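You operate a simulated robot arm through the tools that you are given. There is no shell and no other tool.

The job below is to be done with a simulated robot arm. You get a single attempt, and the scene is never put back.

JOB
Load all three bays of the charger and run one boost.
Fine: biggest tool battery in bay 1, the green one in bay 2, smallest in bay 3; move none while the boost runs; leave them there. Set down upright: what you pick out, green tool battery.

The check looks at the end state, three seconds after you hand in, the way a careful person would. Anything else that was tipped, shoved, dropped, spilled or broken makes it a failure.

ROBOT AND FRAMES
A 7-joint arm with a two-finger parallel gripper, fixed in place. Base frame: the origin is on the floor under the middle of its stand, x ahead of it, y to its left, z up; the work surface is at about z = 0.8. Units: m, degrees, N and s.
It reaches about 1.479 m from its shoulder. Its first joint turns from -166.0 to 166.0 degrees. Payload 4.4 kg.
The tool frame sits at the grasp point between the pads (the TCP): z along the fingers, y along the line on which they close. The tips reach 0.023 m beyond it. The gripper opens to 0.094 m. The fingers are 0.038 m wide and 0.01 m thick; the gripper's body (0.054 by 0.096 m) begins 0.039 m behind the TCP.
Orientation is that of the tool frame in the base frame, as a unit quaternion [x, y, z, w]. With the fingers straight down and closing along the base's y, the tool's x points along the base's -x, its y along +y and its z along -z.

CONTROLS
- The arm moves only by the tool move_arm. Its argument "targets" is a list of rows, each a list of 7 numbers: the shift along the base's x, y, z in m, then the turn, a rotation vector about the base's x, y, z in degrees, then the finger opening in m, from 0 to 0.094. In form: [[tx, ty, tz, wx, wy, wz, claw], ...]. A call has 1 to 20 rows; each row is the pose to reach, as a shift and turn from the pose commanded when the call began. Each row takes 0.2 s and may step no farther than 0.05 m and 8.6 degrees from the row before; otherwise, or with a gripper value out of range, the whole call is refused. A pose out of reach is approached as far as the arm can. The call stops where the force on the tool passes 40 N (or 10 N more than at its start, if that is more) or the arm is blocked; 0.2 s more then pass. The fingers move at their own pace (about 0.072 m/s each) and stop on an object; they squeeze with about 38 N. The grip force told is the motor's: it shows also when the fingers shut on nothing. Time passes only in rows, and 0.2 s behind the last, so rows that repeat a pose let the fingers close. The reply holds the time, the measured pose of the TCP, the force on the tool along the base axes, the opening and the grip force, in the units named above and with some noise, with the torque about the TCP (base axes, N m) and any sound that the robot's microphone picked up.
- Cameras (640 x 400 px; columns grow to the right, rows downward): "scene" is fixed at [0.4003, 0.5015, 1.6093]; the picture's right is [-0.31, -0.95, 0.00], its down [-0.77, 0.25, -0.59] and it looks along [0.56, -0.18, -0.81] (base axes); focal length 308 px, centre (320, 200). "wrist" rides on the gripper at [0.086, 0.016, -0.075] in the tool frame; the picture's right is [-0.18, 0.98, 0.00], its down [-0.58, -0.11, -0.81] and it looks along [-0.79, -0.15, 0.59] (tool axes); focal length 243 px, centre (320, 200). There is no depth. A picture from a camera that has moved, and an enlarged one, comes with that camera's place and axes in the base frame and with its lens.
- snapshot(camera): a new picture of that camera. No time passes.
- zoom(camera, box): a new picture of the part [left, top, right, bottom] of that camera's present view, enlarged. No time passes.
- finish_job(): hands the job in; it is judged then, once.

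Nothing tells you positions but the pictures and the camera data. Unless the task says otherwise, let go and move clear before handing in.

The tools are called after "Call:" as name(argument=value, ...) on one line, values as JSON. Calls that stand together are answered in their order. move_arm: Moves the arm, as the interface text tells. Its arguments: {"type":"object","properties":{"targets":{"type":"array"}},"required":["targets"]} The other tools are called the same way: snapshot (camera) takes a picture; zoom (camera, box) takes an enlarged picture of a part of a camera's view; finish_job () hands the job in.

At the start:

```text
t: 0.0
tcp_pos: [0.8634, 0.0233, 1.1958]
tool_rot: [0.001, 1.0, 0.0, 0.0]
contact_force: [-0.3, 0.2, -0.1]
wrist_torque: [-0.01, -0.01, 0.0]
grip_width: 0.094
gripper_force: 0.0
```

scene: 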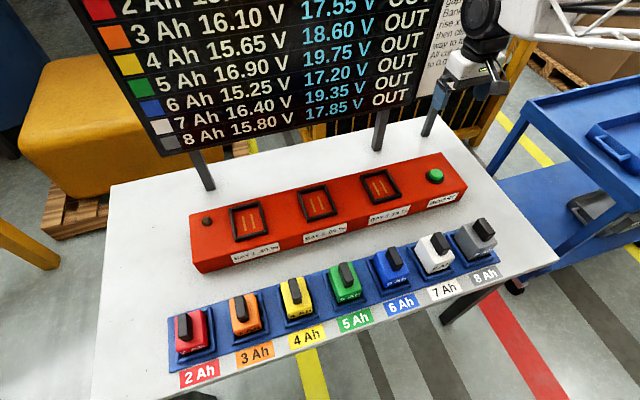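
wrist: 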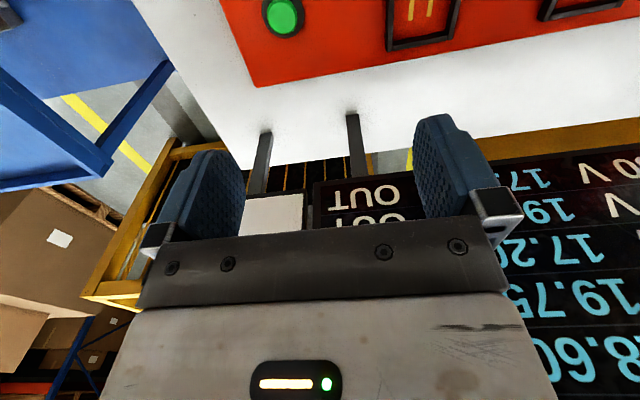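

I see a red charger with three bays and a green button, a row of seven coloured batteries in front of it, and a board of values behind with a text sign to its right. I will zoom in to read the board, the sign and the charger labels before moving.

Call:
zoom(camera="scene", box=[60, 0, 440, 160])

Call:
zoom(camera="scene", box=[400, 0, 520, 80])

Call:
zoom(camera="scene", box=[180, 150, 480, 280])

Call:
zoom(camera="scene", box=[160, 210, 510, 390])

Call:
snapshot(camera="wrist")

```text
1.68 times, centred on (250, 80) of scene
camera zoom: at [0.4003, 0.5015, 1.6093], right [-0.31, -0.95, 0.0], down [-0.77, 0.25, -0.59], along [0.56, -0.18, -0.81], focal length 520 px, centre (438, 402)
```

zoom: 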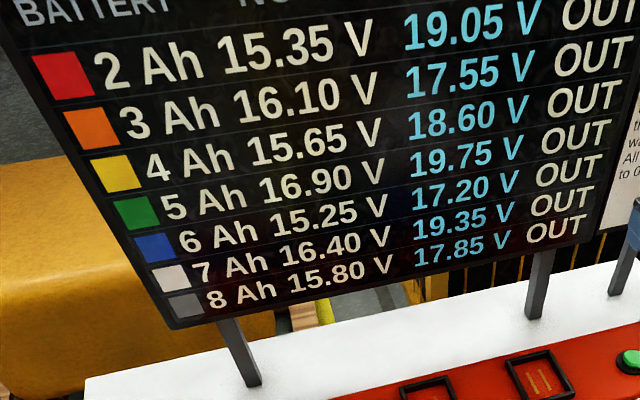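

```text
5.00 times, centred on (460, 40) of scene
camera zoom: at [0.4003, 0.5015, 1.6093], right [-0.31, -0.95, 0.0], down [-0.77, 0.25, -0.59], along [0.56, -0.18, -0.81], focal length 1543 px, centre (-380, 1000)
```

zoom: 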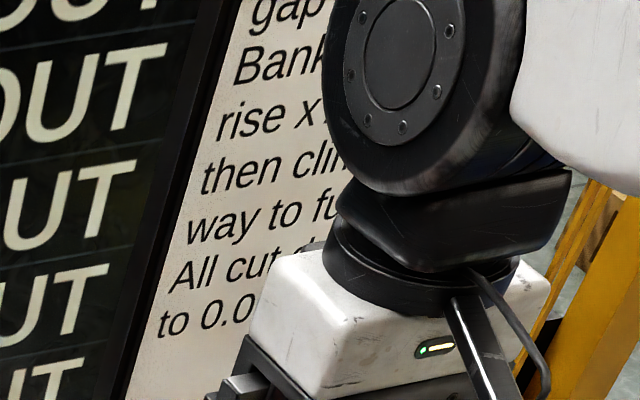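

```text
2.13 times, centred on (330, 215) of scene
camera zoom: at [0.4003, 0.5015, 1.6093], right [-0.31, -0.95, 0.0], down [-0.77, 0.25, -0.59], along [0.56, -0.18, -0.81], focal length 658 px, centre (299, 168)
```

zoom: 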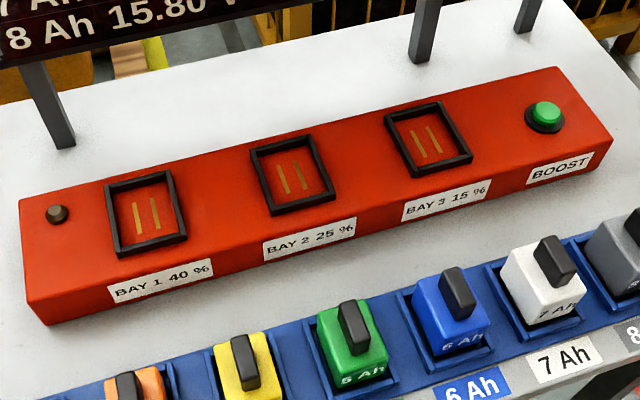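

```text
1.83 times, centred on (335, 300) of scene
camera zoom: at [0.4003, 0.5015, 1.6093], right [-0.31, -0.95, 0.0], down [-0.77, 0.25, -0.59], along [0.56, -0.18, -0.81], focal length 564 px, centre (293, 17)
```

zoom: 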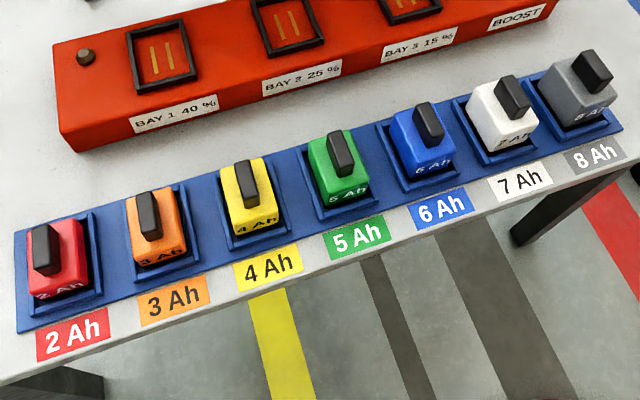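

```text
taken
camera wrist: at [0.7768, 0.0406, 1.2699], right [0.18, 0.98, 0.0], down [0.58, -0.11, 0.81], along [0.79, -0.15, -0.59], focal length 243 px, centre (320, 200)
```

wrist: 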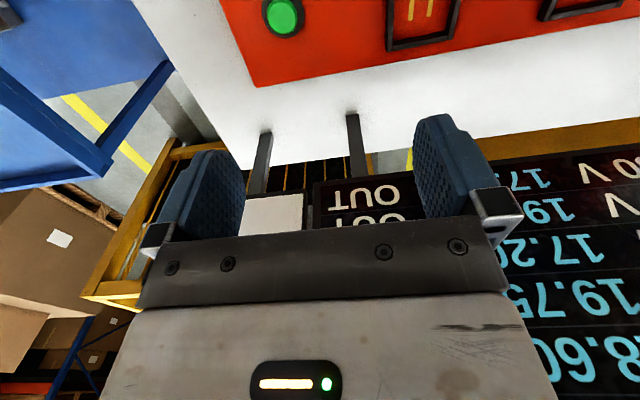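

The board lists voltages per battery, and a partly hidden rule sign stands to its right. I put the batteries in a row at about x = 0.65, y = -0.03 to 0.73, and the bays at about x = 0.90. I will raise and tilt the gripper so that the wrist camera can read the sign.

Call:
move_arm(targets=[[-0.01, -0.017, 0.033, 0, -7.5, 0, 0.094], [-0.02, -0.033, 0.067, 0, -15, 0, 0.094], [-0.03, -0.05, 0.1, 0, -22.5, 0, 0.094], [-0.04, -0.067, 0.133, 0, -30, 0, 0.094], [-0.05, -0.083, 0.167, 0, -37.5, 0, 0.094], [-0.06, -0.1, 0.2, 0, -45, 0, 0.094]])

Call:
snapshot(camera="wrist")

Call:
snapshot(camera="scene")

```text
t: 1.4
tcp_pos: [0.8025, -0.0755, 1.3945]
tool_rot: [0.0, 0.924, 0.0, 0.382]
contact_force: [-0.4, 0.2, -0.1]
wrist_torque: [-0.02, 0.02, 0.04]
grip_width: 0.0941
gripper_force: 0.1
```

```text
taken
camera wrist: at [0.6895, -0.0579, 1.3867], right [0.13, 0.98, 0.13], down [-0.16, -0.11, 0.98], along [0.98, -0.15, 0.14], focal length 243 px, centre (320, 200)
```

wrist: 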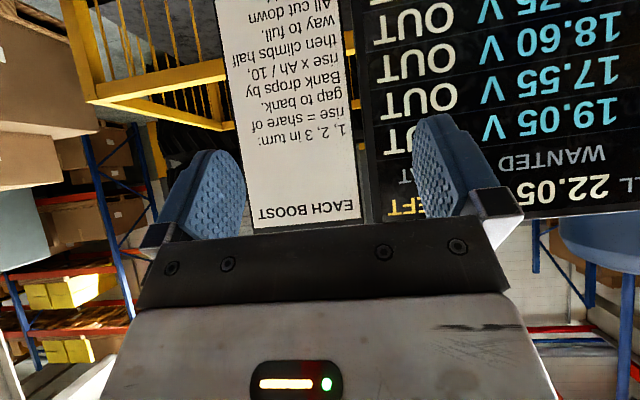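

```text
taken
```

scene: 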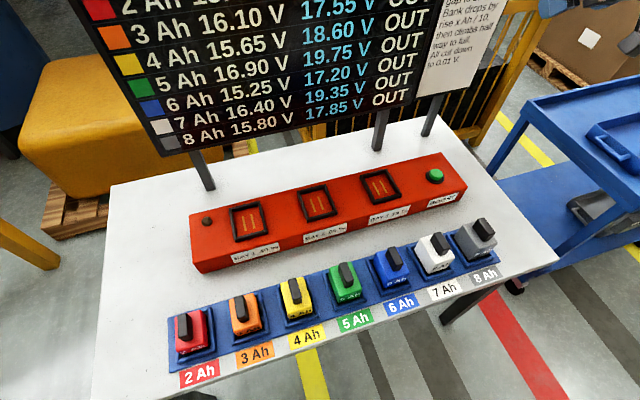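

The sign reads: each boost goes through bays 1, 2, 3 in turn, with the rise being a share of the gap to the bank. I will shift left to read the rest of the board, including its top line.

Call:
zoom(camera="wrist", box=[210, 0, 400, 240])

Call:
move_arm(targets=[[-0.01, 0.05, 0.01, 0, 0, 0, 0.094], [-0.02, 0.1, 0.02, 0, 0, 0, 0.094], [-0.03, 0.145, 0.03, 0, 0, 0, 0.094], [-0.04, 0.19, 0.04, 0, 0, 0, 0.094], [-0.05, 0.235, 0.05, 0, 0, 0, 0.094], [-0.06, 0.28, 0.06, 0, 0, 0, 0.094], [-0.07, 0.32, 0.08, 0, 0, 0, 0.094], [-0.08, 0.36, 0.1, 0, 0, 0, 0.094]])

Call:
snapshot(camera="wrist")

```text
1.67 times, centred on (305, 120) of wrist
camera zoom: at [0.6895, -0.0579, 1.3867], right [0.13, 0.98, 0.13], down [-0.16, -0.11, 0.98], along [0.98, -0.15, 0.14], focal length 404 px, centre (345, 333)
```

zoom: 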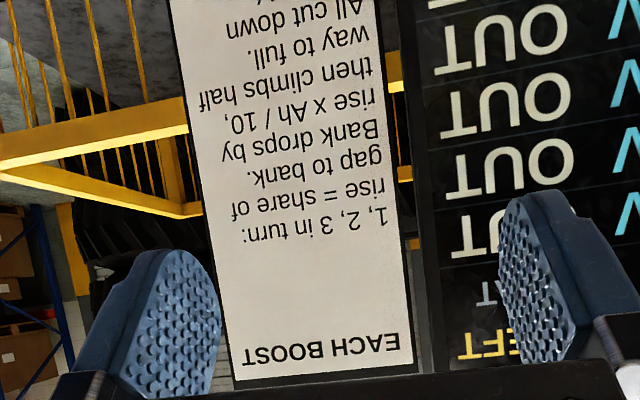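

```text
refused: row 1 steps farther than a row can; nothing moved
```

```text
taken
camera wrist: at [0.6895, -0.0579, 1.3867], right [0.13, 0.98, 0.13], down [-0.16, -0.11, 0.98], along [0.98, -0.15, 0.14], focal length 243 px, centre (320, 200)
```

wrist: 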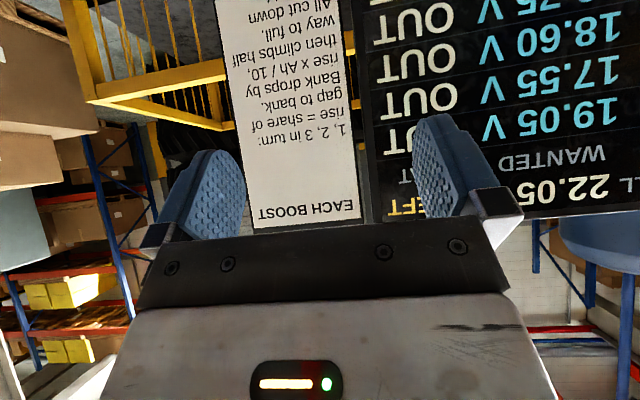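

The move was refused because the first row was slightly too long, so nothing moved. I will repeat it with smaller steps to see the board's top line.

Call:
move_arm(targets=[[-0.01, 0.04, 0.01, 0, 0, 0, 0.094], [-0.02, 0.08, 0.02, 0, 0, 0, 0.094], [-0.03, 0.12, 0.03, 0, 0, 0, 0.094], [-0.04, 0.16, 0.04, 0, 0, 0, 0.094], [-0.05, 0.2, 0.05, 0, 0, 0, 0.094], [-0.06, 0.24, 0.06, 0, 0, 0, 0.094], [-0.07, 0.28, 0.08, 0, 0, 0, 0.094], [-0.08, 0.32, 0.1, 0, 0, 0, 0.094], [-0.09, 0.36, 0.12, 0, 0, 0, 0.094]])

Call:
snapshot(camera="wrist")

Call:
zoom(camera="wrist", box=[160, 60, 560, 310])

```text
t: 3.4
tcp_pos: [0.7162, 0.2832, 1.5165]
tool_rot: [0.0, 0.924, 0.0, 0.382]
contact_force: [-0.5, 0.0, -0.1]
wrist_torque: [0.0, 0.0, -0.06]
grip_width: 0.0942
gripper_force: 0.1
```

```text
taken
camera wrist: at [0.6005, 0.2999, 1.5078], right [0.13, 0.98, 0.13], down [-0.16, -0.11, 0.98], along [0.98, -0.15, 0.14], focal length 243 px, centre (320, 200)
```

wrist: 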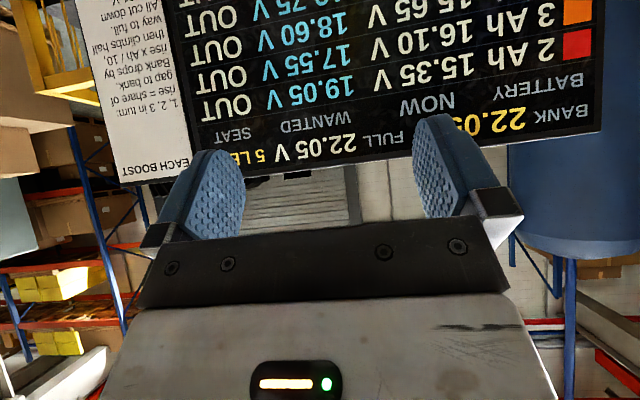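

```text
1.60 times, centred on (360, 185) of wrist
camera zoom: at [0.6005, 0.2999, 1.5078], right [0.13, 0.98, 0.13], down [-0.16, -0.11, 0.98], along [0.98, -0.15, 0.14], focal length 388 px, centre (256, 224)
```

zoom: 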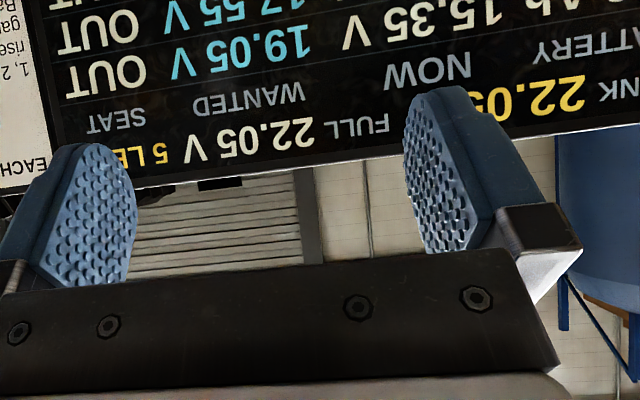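

The board reads bank 22.05 V, full 22.05 V, 5 boosts left, and a SEAT column showing OUT for all. The capacities run from 2 Ah red (smallest) to 8 Ah grey (biggest), with green at 5 Ah. I will now look closely at the batteries' shapes and sizes to plan the grasps.

Call:
zoom(camera="scene", box=[430, 200, 530, 290])

Call:
zoom(camera="scene", box=[310, 240, 410, 330])

Call:
zoom(camera="scene", box=[150, 290, 250, 390])

Call:
zoom(camera="scene", box=[200, 180, 300, 280])

Call:
zoom(camera="scene", box=[380, 140, 480, 230])

```text
4.44 times, centred on (480, 245) of scene
camera zoom: at [0.4003, 0.5015, 1.6093], right [-0.31, -0.95, 0.0], down [-0.77, 0.25, -0.59], along [0.56, -0.18, -0.81], focal length 1371 px, centre (-391, 0)
```

zoom: 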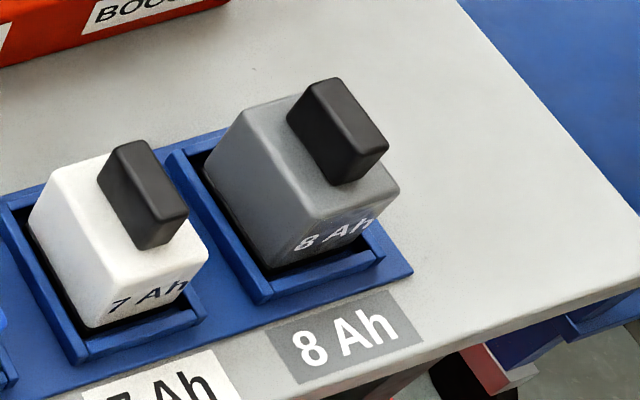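

```text
4.44 times, centred on (360, 285) of scene
camera zoom: at [0.4003, 0.5015, 1.6093], right [-0.31, -0.95, 0.0], down [-0.77, 0.25, -0.59], along [0.56, -0.18, -0.81], focal length 1371 px, centre (142, -178)
```

zoom: 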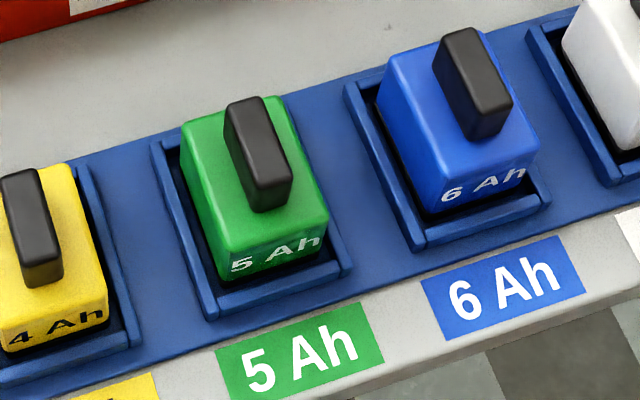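

```text
4.00 times, centred on (200, 340) of scene
camera zoom: at [0.4003, 0.5015, 1.6093], right [-0.31, -0.95, 0.0], down [-0.77, 0.25, -0.59], along [0.56, -0.18, -0.81], focal length 1234 px, centre (800, -360)
```

zoom: 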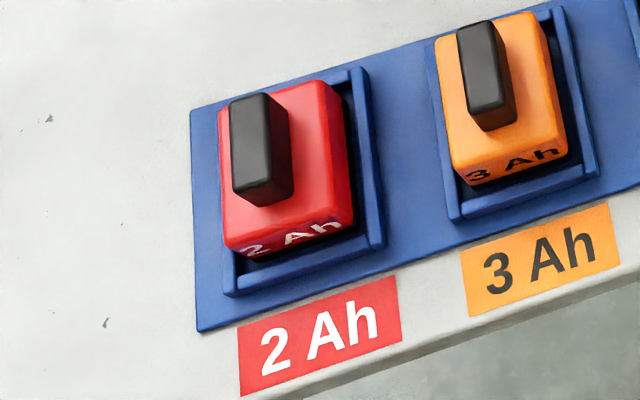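

```text
4.00 times, centred on (250, 230) of scene
camera zoom: at [0.4003, 0.5015, 1.6093], right [-0.31, -0.95, 0.0], down [-0.77, 0.25, -0.59], along [0.56, -0.18, -0.81], focal length 1234 px, centre (600, 80)
```

zoom: 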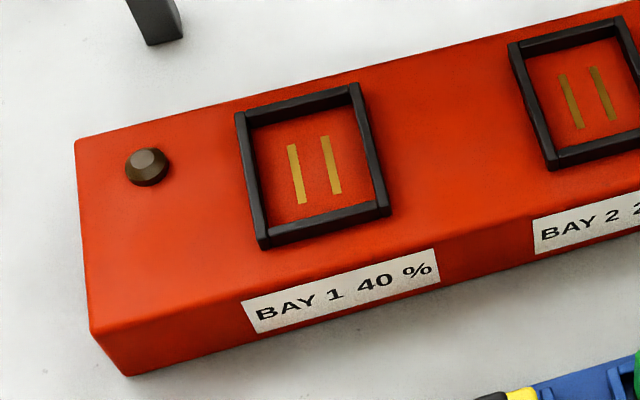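

```text
4.44 times, centred on (430, 185) of scene
camera zoom: at [0.4003, 0.5015, 1.6093], right [-0.31, -0.95, 0.0], down [-0.77, 0.25, -0.59], along [0.56, -0.18, -0.81], focal length 1371 px, centre (-169, 267)
```

zoom: 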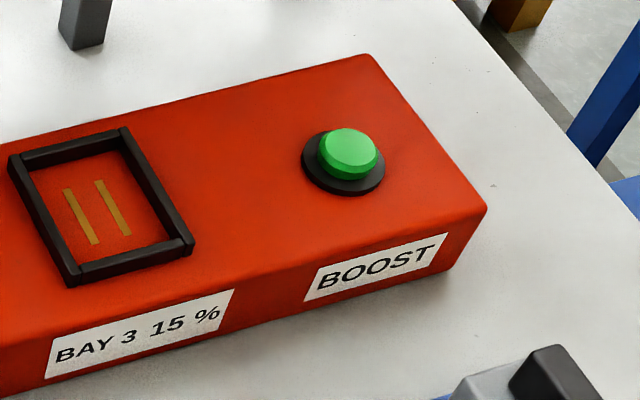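

The batteries are upright blocks, each with a thin black handle along x on top, so closing along y should grip the handle. The bay frames are about 0.11 by 0.09 m at the top of the charger, at z of about 0.87. I will bring the gripper back to pointing down and behind the row, so that the wrist camera sees the batteries from the side.

Call:
move_arm(targets=[[-0.024, 0.007, -0.038, 0, 4.1, 0, 0.094], [-0.048, 0.014, -0.076, 0, 8.2, 0, 0.094], [-0.072, 0.021, -0.114, 0, 12.3, 0, 0.094], [-0.096, 0.028, -0.152, 0, 16.4, 0, 0.094], [-0.12, 0.035, -0.19, 0, 20.5, 0, 0.094], [-0.144, 0.042, -0.228, 0, 24.6, 0, 0.094], [-0.168, 0.049, -0.266, 0, 28.7, 0, 0.094], [-0.192, 0.056, -0.304, 0, 32.8, 0, 0.094], [-0.216, 0.063, -0.342, 0, 36.9, 0, 0.094], [-0.24, 0.07, -0.38, 0, 41.0, 0, 0.094], [-0.2634, 0.0767, -0.4158, 0, 45.0, 0, 0.094]])

Call:
snapshot(camera="wrist")

Call:
snapshot(camera="scene")

```text
t: 5.8
tcp_pos: [0.4511, 0.3599, 1.0991]
tool_rot: [0.0, 1.0, -0.001, 0.0]
contact_force: [-0.2, -0.5, -0.4]
wrist_torque: [0.01, -0.02, -0.01]
grip_width: 0.094
gripper_force: 0.1
```

```text
taken
camera wrist: at [0.3641, 0.3763, 1.1737], right [0.18, 0.98, 0.0], down [0.58, -0.11, 0.81], along [0.79, -0.15, -0.59], focal length 243 px, centre (320, 200)
```

wrist: 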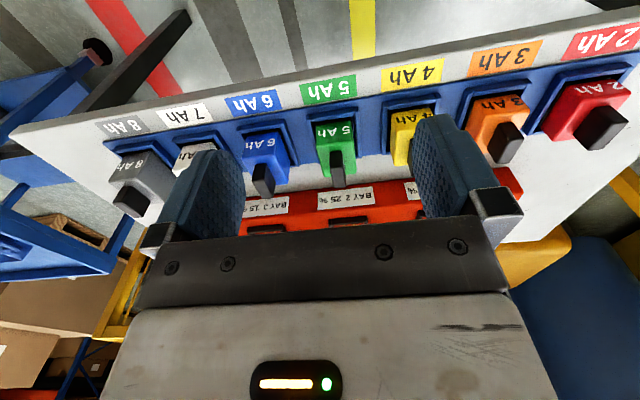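

```text
taken
```

scene: 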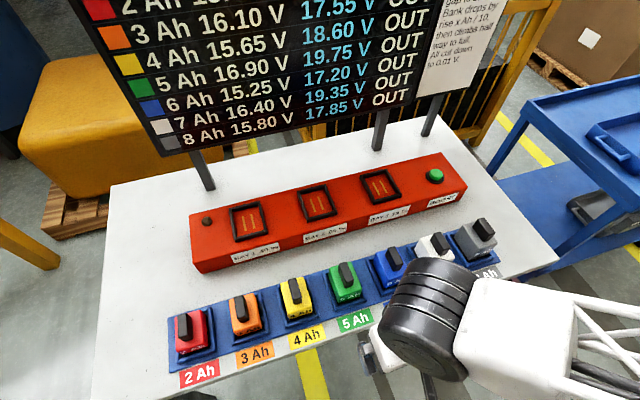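

I can see the whole row from the robot side, with the charger behind it. I will zoom on the green, grey and red batteries here to triangulate their positions and heights.

Call:
zoom(camera="wrist", box=[290, 70, 390, 195])

Call:
zoom(camera="wrist", box=[90, 100, 230, 230])

Call:
zoom(camera="wrist", box=[480, 20, 640, 180])

```text
3.20 times, centred on (340, 132) of wrist
camera zoom: at [0.3641, 0.3763, 1.1737], right [0.18, 0.98, 0.0], down [0.58, -0.11, 0.81], along [0.79, -0.15, -0.59], focal length 776 px, centre (256, 416)
```

zoom: 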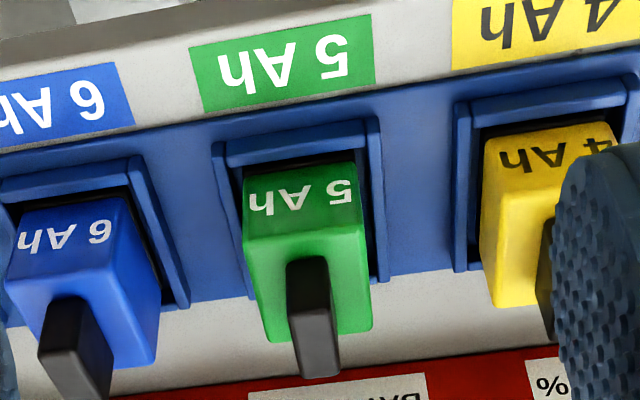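

```text
3.08 times, centred on (160, 165) of wrist
camera zoom: at [0.3641, 0.3763, 1.1737], right [0.18, 0.98, 0.0], down [0.58, -0.11, 0.81], along [0.79, -0.15, -0.59], focal length 746 px, centre (812, 308)
```

zoom: 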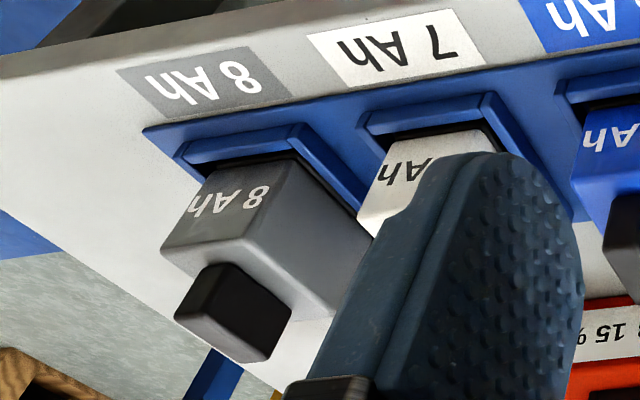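

```text
2.50 times, centred on (560, 100) of wrist
camera zoom: at [0.3641, 0.3763, 1.1737], right [0.18, 0.98, 0.0], down [0.58, -0.11, 0.81], along [0.79, -0.15, -0.59], focal length 606 px, centre (-280, 450)
```

zoom: 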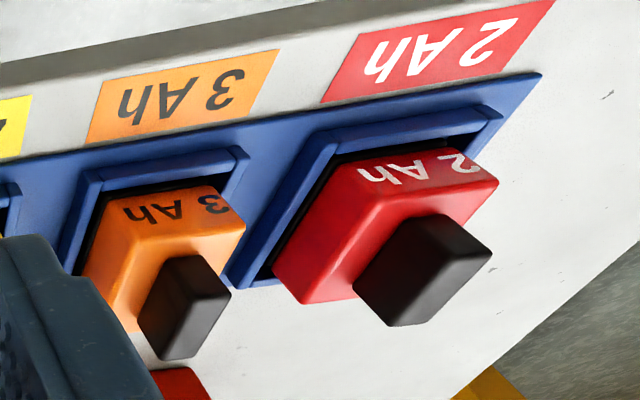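

Triangulating from both cameras puts the green battery's handle at about x 0.658, y 0.352, with its top at z of about 0.916. The handle is about 0.02 m thick, and the body top is at z of about 0.879. The bays come out at (0.897, 0.55), (0.897, 0.35) and (0.897, 0.15), so I will hover over green and check alignment.

Call:
move_arm(targets=[[0.042, -0.002, -0.02, 0, 0, 0, 0.094], [0.084, -0.004, -0.04, 0, 0, 0, 0.094], [0.126, -0.006, -0.06, 0, 0, 0, 0.094], [0.168, -0.007, -0.08, 0, 0, 0, 0.094], [0.208, -0.008, -0.1, 0, 0, 0, 0.094]])

Call:
snapshot(camera="wrist")

Call:
snapshot(camera="scene")

```text
t: 7.0
tcp_pos: [0.6583, 0.3529, 0.9993]
tool_rot: [0.0, 1.0, 0.0, 0.0]
contact_force: [0.2, -0.2, -0.4]
wrist_torque: [-0.02, 0.01, 0.04]
grip_width: 0.094
gripper_force: 0.0
```

```text
taken
camera wrist: at [0.5717, 0.3702, 1.0743], right [0.18, 0.98, 0.0], down [0.58, -0.11, 0.81], along [0.79, -0.15, -0.59], focal length 243 px, centre (320, 200)
```

wrist: 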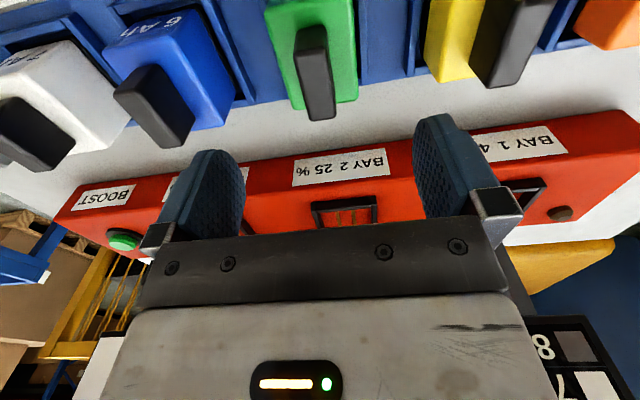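

```text
taken
```

scene: 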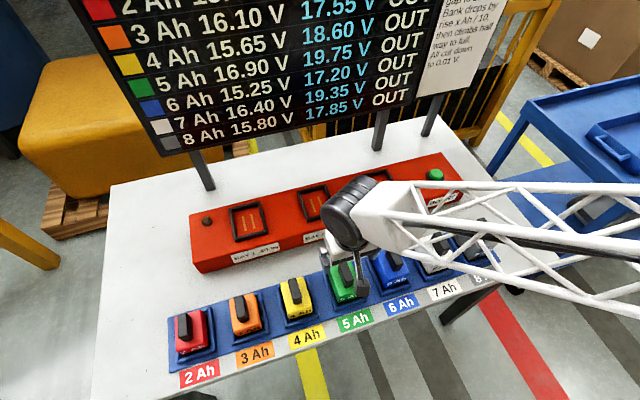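

The handle sits almost exactly on the tool axis, within 2 mm. I will descend so that the fingertips stop just above the body top, then look before closing.

Call:
move_arm(targets=[[0.001, -0.001, -0.03, 0, 0, 0, 0.094], [0.0015, -0.0015, -0.055, 0, 0, 0, 0.094], [0.0015, -0.0015, -0.075, 0, 0, 0, 0.094], [0.0015, -0.0015, -0.089, 0, 0, 0, 0.094]])

Call:
snapshot(camera="wrist")

Call:
zoom(camera="scene", box=[280, 210, 420, 330])

```text
t: 8.0
tcp_pos: [0.6613, 0.3489, 0.9086]
tool_rot: [0.0, 1.0, 0.0, 0.0]
contact_force: [-0.4, 0.3, 0.1]
wrist_torque: [-0.02, 0.03, -0.01]
grip_width: 0.094
gripper_force: 0.0
```

```text
taken
camera wrist: at [0.5742, 0.3672, 0.9845], right [0.18, 0.98, 0.0], down [0.58, -0.11, 0.81], along [0.79, -0.15, -0.59], focal length 243 px, centre (320, 200)
```

wrist: 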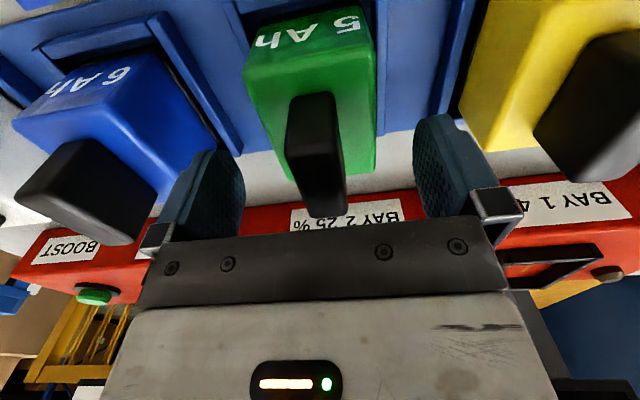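

```text
3.33 times, centred on (350, 270) of scene
camera zoom: at [0.4003, 0.5015, 1.6093], right [-0.31, -0.95, 0.0], down [-0.77, 0.25, -0.59], along [0.56, -0.18, -0.81], focal length 1028 px, centre (220, -33)
```

zoom: 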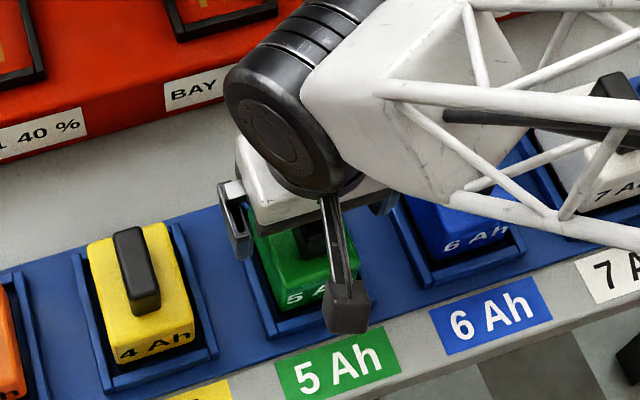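

The open fingers straddle the green handle without touching anything. I will close on it.

Call:
move_arm(targets=[[0, 0, 0, 0, 0, 0, 0.05], [0, 0, 0, 0, 0, 0, 0.01], [0, 0, 0, 0, 0, 0, 0.005], [0, 0, 0, 0, 0, 0, 0.005], [0, 0, 0, 0, 0, 0, 0.005]])

Call:
snapshot(camera="wrist")

```text
t: 9.2
tcp_pos: [0.6603, 0.3479, 0.9091]
tool_rot: [0.0, 1.0, 0.0, 0.0]
contact_force: [-0.6, 3.2, -1.0]
wrist_torque: [0.11, -0.13, 0.02]
grip_width: 0.022
gripper_force: 37.8
```

```text
taken
camera wrist: at [0.5741, 0.3672, 0.9845], right [0.18, 0.98, 0.0], down [0.58, -0.11, 0.81], along [0.79, -0.15, -0.59], focal length 243 px, centre (320, 200)
```

wrist: 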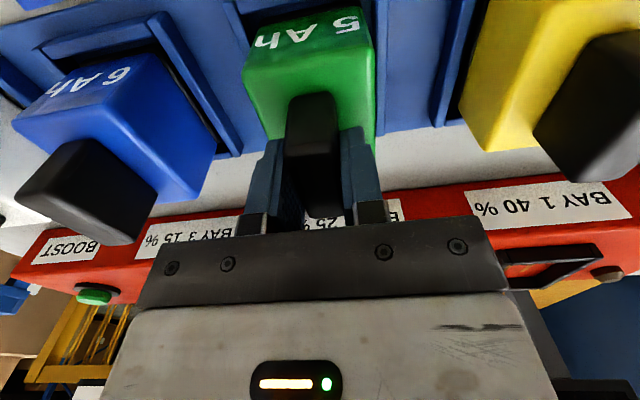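

The fingers hold the green handle at 22 mm opening with full grip force. I will lift it straight up and check that it hangs upright.

Call:
move_arm(targets=[[0, 0, 0.015, 0, 0, 0, 0.005], [0, 0, 0.04, 0, 0, 0, 0.005], [0, 0, 0.075, 0, 0, 0, 0.005], [0, 0, 0.11, 0, 0, 0, 0.005], [0, 0, 0.14, 0, 0, 0, 0.005], [0, 0, 0.14, 0, 0, 0, 0.005]])

Call:
snapshot(camera="wrist")

Call:
zoom(camera="scene", box=[240, 150, 440, 330])

```text
t: 10.6
tcp_pos: [0.6614, 0.3503, 1.0525]
tool_rot: [0.0, 1.0, 0.0, 0.0]
contact_force: [-0.4, 1.1, -7.1]
wrist_torque: [0.0, 0.0, 0.0]
grip_width: 0.022
gripper_force: 37.9
```

```text
taken
camera wrist: at [0.5736, 0.3673, 1.1275], right [0.18, 0.98, 0.0], down [0.58, -0.11, 0.81], along [0.79, -0.15, -0.59], focal length 243 px, centre (320, 200)
```

wrist: 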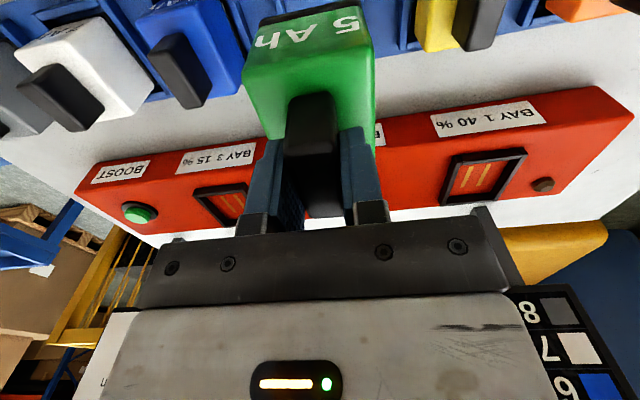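

```text
2.22 times, centred on (340, 240) of scene
camera zoom: at [0.4003, 0.5015, 1.6093], right [-0.31, -0.95, 0.0], down [-0.77, 0.25, -0.59], along [0.56, -0.18, -0.81], focal length 686 px, centre (276, 111)
```

zoom: 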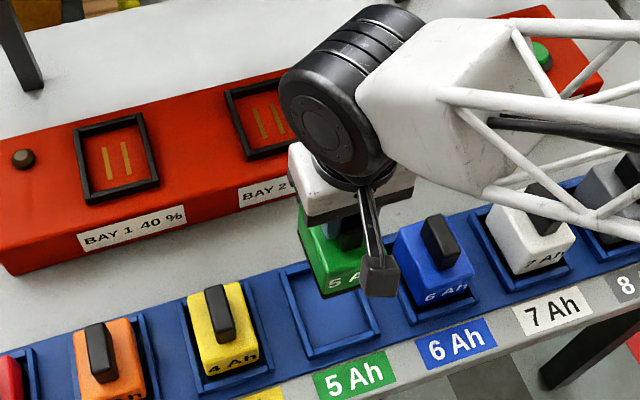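

Green hangs upright from the gripper, weighs about 0.7 kg, and its tray slot is empty. I will zoom on the held battery to measure how it sits relative to the tool and how far its bottom lies below.

Call:
zoom(camera="wrist", box=[220, 0, 400, 220])

Call:
zoom(camera="scene", box=[310, 220, 380, 300])

```text
1.82 times, centred on (310, 110) of wrist
camera zoom: at [0.5736, 0.3673, 1.1275], right [0.18, 0.98, 0.0], down [0.58, -0.11, 0.81], along [0.79, -0.15, -0.59], focal length 441 px, centre (338, 364)
```

zoom: 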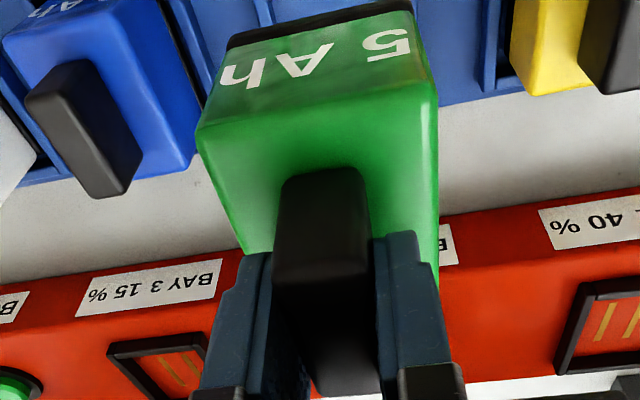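

```text
5.00 times, centred on (345, 260) of scene
camera zoom: at [0.4003, 0.5015, 1.6093], right [-0.31, -0.95, 0.0], down [-0.77, 0.25, -0.59], along [0.56, -0.18, -0.81], focal length 1543 px, centre (195, -100)
```

zoom: 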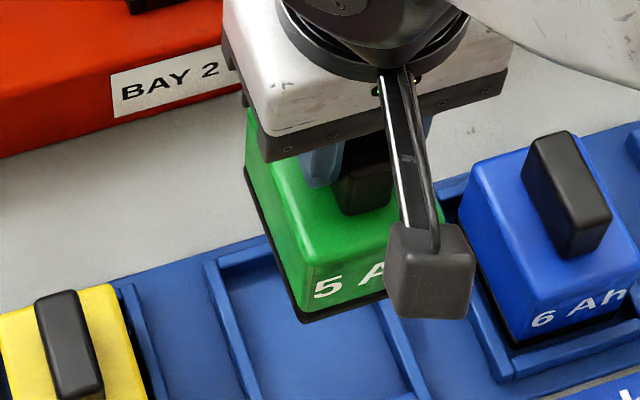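

The held battery is centred on the tool within about 2 mm, and its bottom lies about 0.092 m below the TCP. I will carry it at this height to above bay 2 and check the alignment there.

Call:
move_arm(targets=[[0.03, 0, 0.005, 0, 0, 0, 0.005], [0.075, 0, 0.005, 0, 0, 0, 0.005], [0.12, 0, 0.005, 0, 0, 0, 0.005], [0.165, 0, 0.005, 0, 0, 0, 0.005], [0.205, 0, 0.005, 0, 0, 0, 0.005], [0.2375, 0, 0.0, 0, 0, 0, 0.005], [0.2375, 0, 0.0, 0, 0, 0, 0.005]])

Call:
snapshot(camera="wrist")

Call:
snapshot(camera="scene")

Call:
zoom(camera="scene", box=[260, 130, 400, 250])

```text
t: 12.2
tcp_pos: [0.8999, 0.3483, 1.048]
tool_rot: [0.0, 1.0, 0.0, 0.0]
contact_force: [-0.9, 0.0, -6.5]
wrist_torque: [-0.03, -0.03, -0.01]
grip_width: 0.0217
gripper_force: 37.7
```

```text
taken
camera wrist: at [0.8127, 0.3668, 1.1233], right [0.18, 0.98, 0.0], down [0.58, -0.11, 0.81], along [0.79, -0.15, -0.59], focal length 243 px, centre (320, 200)
```

wrist: 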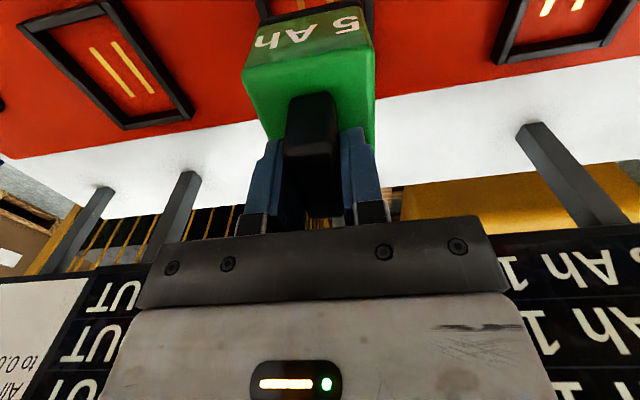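

```text
taken
```

scene: 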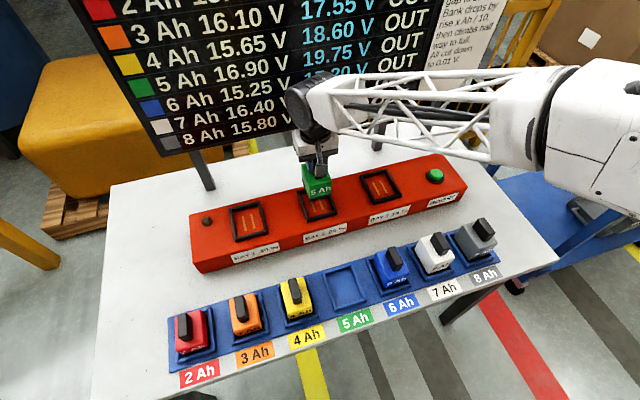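

```text
3.33 times, centred on (330, 190) of scene
camera zoom: at [0.4003, 0.5015, 1.6093], right [-0.31, -0.95, 0.0], down [-0.77, 0.25, -0.59], along [0.56, -0.18, -0.81], focal length 1028 px, centre (287, 233)
```

zoom: 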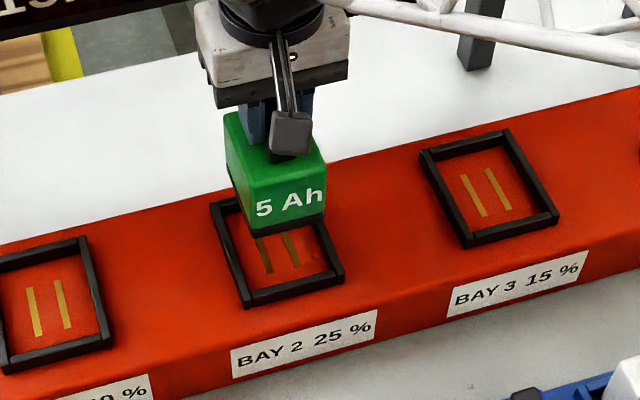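

The battery hangs above bay 2, and its frame centre comes out at (0.897, 0.3505), next to the tool at about (0.897, 0.350). I will zoom tighter to compare the body's lower edges with the frame before lowering.

Call:
zoom(camera="scene", box=[290, 155, 350, 230])

Call:
zoom(camera="wrist", box=[220, 0, 420, 120])

```text
5.33 times, centred on (320, 192) of scene
camera zoom: at [0.4003, 0.5015, 1.6093], right [-0.31, -0.95, 0.0], down [-0.77, 0.25, -0.59], along [0.56, -0.18, -0.81], focal length 1646 px, centre (320, 240)
```

zoom: 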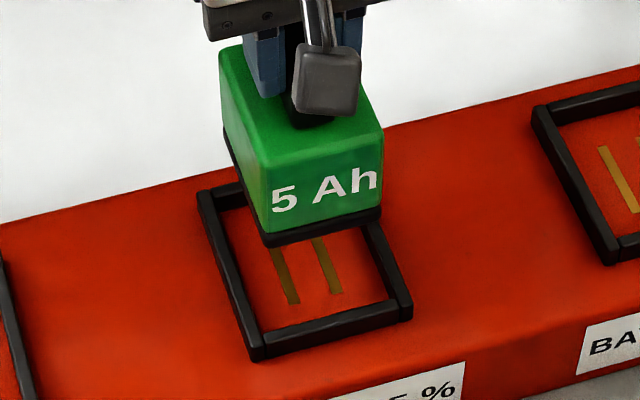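

```text
3.20 times, centred on (320, 60) of wrist
camera zoom: at [0.8127, 0.3668, 1.1233], right [0.18, 0.98, 0.0], down [0.58, -0.11, 0.81], along [0.79, -0.15, -0.59], focal length 776 px, centre (320, 648)
```

zoom: 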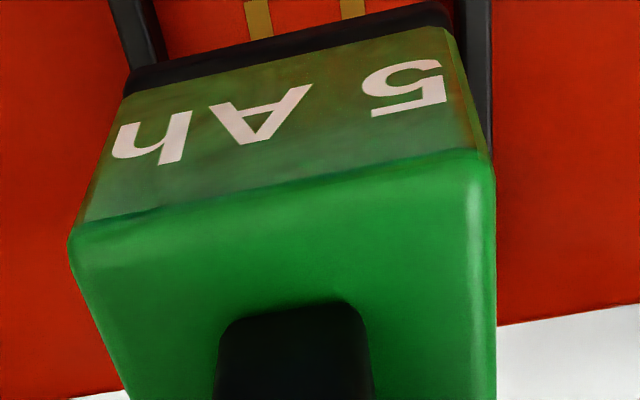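

Body and frame agree to within a few millimetres, with the frame perhaps 3 mm farther in x. I will lower to about 1 cm above the frame and compare again with less parallax.

Call:
move_arm(targets=[[0.002, -0.001, -0.02, 0, 0, 0, 0.005], [0.003, -0.0015, -0.04, 0, 0, 0, 0.005], [0.003, -0.0015, -0.053, 0, 0, 0, 0.005], [0.003, -0.0015, -0.053, 0, 0, 0, 0.005]])

Call:
zoom(camera="scene", box=[290, 165, 350, 235])

Call:
zoom(camera="wrist", box=[220, 0, 420, 120])

```text
t: 13.2
tcp_pos: [0.9012, 0.3499, 0.9942]
tool_rot: [0.0, 1.0, 0.001, 0.0]
contact_force: [0.2, -0.5, -7.0]
wrist_torque: [0.0, 0.0, 0.03]
grip_width: 0.0219
gripper_force: 37.5
```

```text
5.71 times, centred on (320, 200) of scene
camera zoom: at [0.4003, 0.5015, 1.6093], right [-0.31, -0.95, 0.0], down [-0.77, 0.25, -0.59], along [0.56, -0.18, -0.81], focal length 1763 px, centre (320, 200)
```

zoom: 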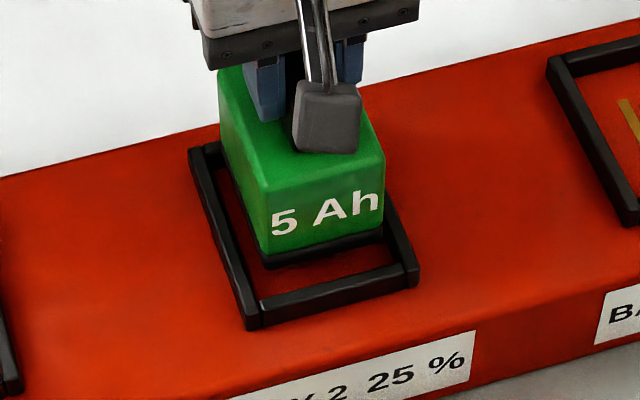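

```text
3.20 times, centred on (320, 60) of wrist
camera zoom: at [0.8145, 0.3661, 1.0696], right [0.18, 0.98, 0.0], down [0.58, -0.11, 0.81], along [0.79, -0.15, -0.59], focal length 776 px, centre (320, 648)
```

zoom: 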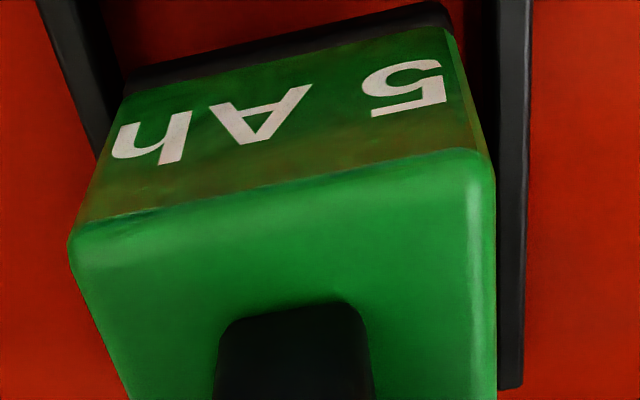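

The wrist view shows about 8 mm clearance each side in y, and x is centred within a few millimetres. I will lower in small steps until the battery rests on the charger.

Call:
move_arm(targets=[[0, 0, -0.01, 0, 0, 0, 0.005], [0, 0, -0.018, 0, 0, 0, 0.005], [0, 0, -0.024, 0, 0, 0, 0.005], [0, 0, -0.028, 0, 0, 0, 0.005], [0, 0, -0.03, 0, 0, 0, 0.005]])

Call:
zoom(camera="scene", box=[290, 165, 350, 235])

```text
t: 14.1
tcp_pos: [0.9002, 0.3492, 0.9785]
tool_rot: [0.0, 1.0, 0.001, 0.003]
contact_force: [-0.4, 0.9, 4.3]
wrist_torque: [-0.26, 0.16, -0.02]
grip_width: 0.0222
gripper_force: 38.4
stopped in row 4: the force on the tool passed its limit at 41 N (the readings are from after the stop); the commanded pose is now the measured one
```

```text
5.71 times, centred on (320, 200) of scene
camera zoom: at [0.4003, 0.5015, 1.6093], right [-0.31, -0.95, 0.0], down [-0.77, 0.25, -0.59], along [0.56, -0.18, -0.81], focal length 1763 px, centre (320, 200)
```

zoom: 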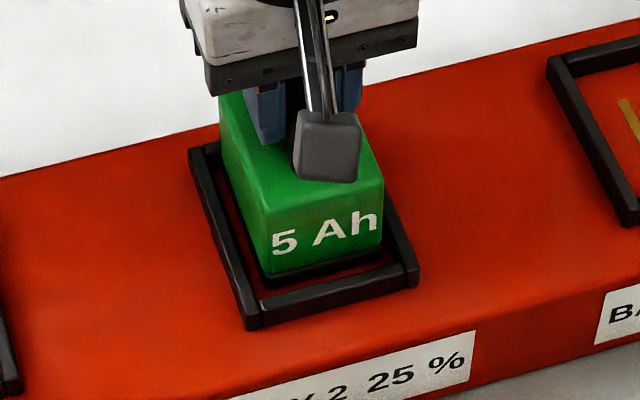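

The descent stopped on contact with the TCP at z of about 0.978, a little higher than I expected. I will zoom in to see whether the base is inside the frame or resting on a rim.

Call:
zoom(camera="scene", box=[300, 185, 345, 225])

Call:
zoom(camera="wrist", box=[220, 0, 420, 120])

Call:
snapshot(camera="wrist")

```text
10.00 times, centred on (322, 205) of scene
camera zoom: at [0.4003, 0.5015, 1.6093], right [-0.31, -0.95, 0.0], down [-0.77, 0.25, -0.59], along [0.56, -0.18, -0.81], focal length 3085 px, centre (295, 150)
```

zoom: 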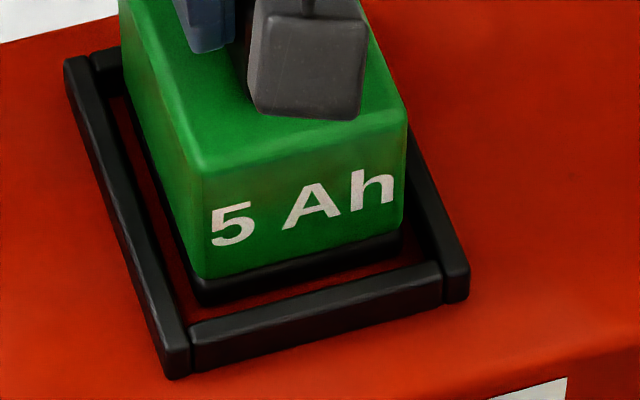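

```text
3.20 times, centred on (320, 60) of wrist
camera zoom: at [0.8139, 0.3661, 1.0522], right [0.18, 0.98, 0.0], down [0.58, -0.11, 0.81], along [0.8, -0.15, -0.59], focal length 776 px, centre (320, 648)
```

zoom: 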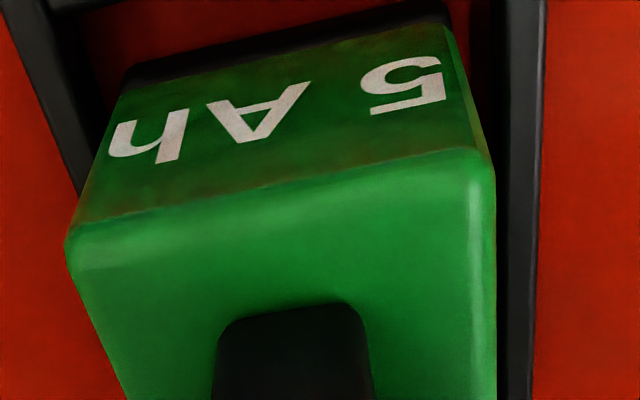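

```text
taken
camera wrist: at [0.8139, 0.3661, 1.0522], right [0.18, 0.98, 0.0], down [0.58, -0.11, 0.81], along [0.8, -0.15, -0.59], focal length 243 px, centre (320, 200)
```

wrist: 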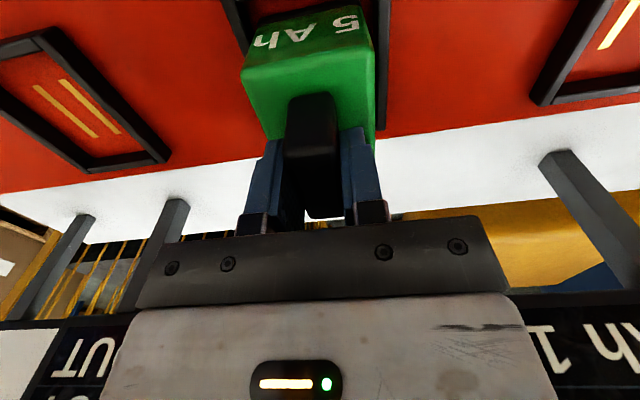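

Gaps show on the left and near sides of the base, and the contact torque doesn't point to the far rim. I will inspect the far-left corner of the bay more closely before releasing.

Call:
zoom(camera="scene", box=[298, 184, 323, 204])

Call:
zoom(camera="scene", box=[315, 200, 345, 225])

```text
16.00 times, centred on (310, 194) of scene
camera zoom: at [0.4003, 0.5015, 1.6093], right [-0.31, -0.95, 0.0], down [-0.77, 0.25, -0.59], along [0.56, -0.18, -0.81], focal length 4936 px, centre (472, 296)
```

zoom: 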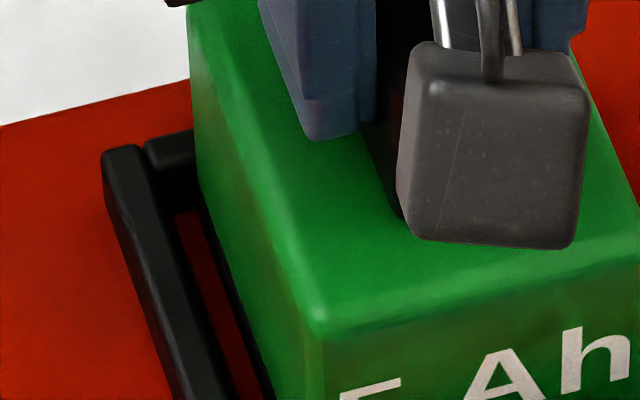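

```text
16.00 times, centred on (330, 212) of scene
camera zoom: at [0.4003, 0.5015, 1.6093], right [-0.31, -0.95, 0.0], down [-0.77, 0.25, -0.59], along [0.56, -0.18, -0.81], focal length 4936 px, centre (160, 0)
```

zoom: 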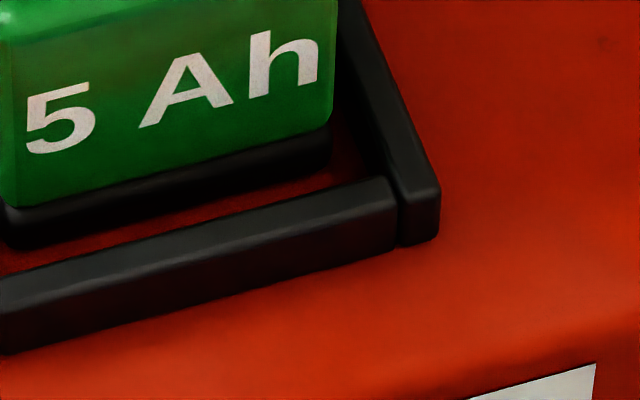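

The base's near-right corner matches a height well below the rim top, with a gap on every side, so the battery stands inside the bay on its floor. I will release it gently and then read the board's SEAT column.

Call:
move_arm(targets=[[0, 0, 0, 0, 0, 0, 0.03], [0, 0, 0, 0, 0, 0, 0.05], [0, 0, 0, 0, 0, 0, 0.07], [0, 0, 0, 0, 0, 0, 0.07]])

Call:
zoom(camera="scene", box=[290, 165, 350, 235])

Call:
zoom(camera="scene", box=[60, 0, 440, 160])

```text
t: 15.1
tcp_pos: [0.9011, 0.3491, 0.9786]
tool_rot: [0.0, 1.0, 0.001, 0.004]
contact_force: [-0.2, 0.3, -0.2]
wrist_torque: [0.04, 0.01, 0.03]
grip_width: 0.07
gripper_force: 0.2
```

```text
5.71 times, centred on (320, 200) of scene
camera zoom: at [0.4003, 0.5015, 1.6093], right [-0.31, -0.95, 0.0], down [-0.77, 0.25, -0.59], along [0.56, -0.18, -0.81], focal length 1763 px, centre (320, 200)
```

zoom: 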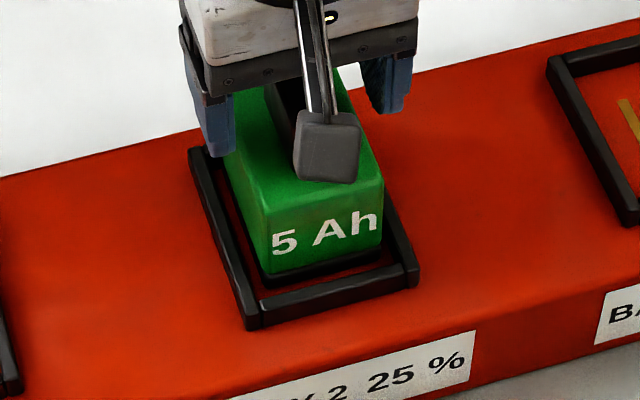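

```text
1.68 times, centred on (250, 80) of scene
camera zoom: at [0.4003, 0.5015, 1.6093], right [-0.31, -0.95, 0.0], down [-0.77, 0.25, -0.59], along [0.56, -0.18, -0.81], focal length 520 px, centre (438, 402)
```

zoom: 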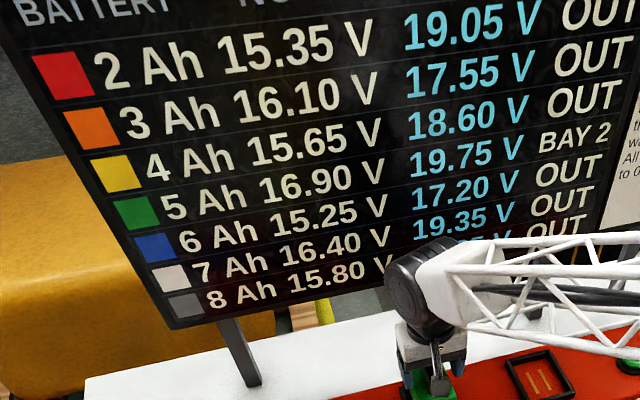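

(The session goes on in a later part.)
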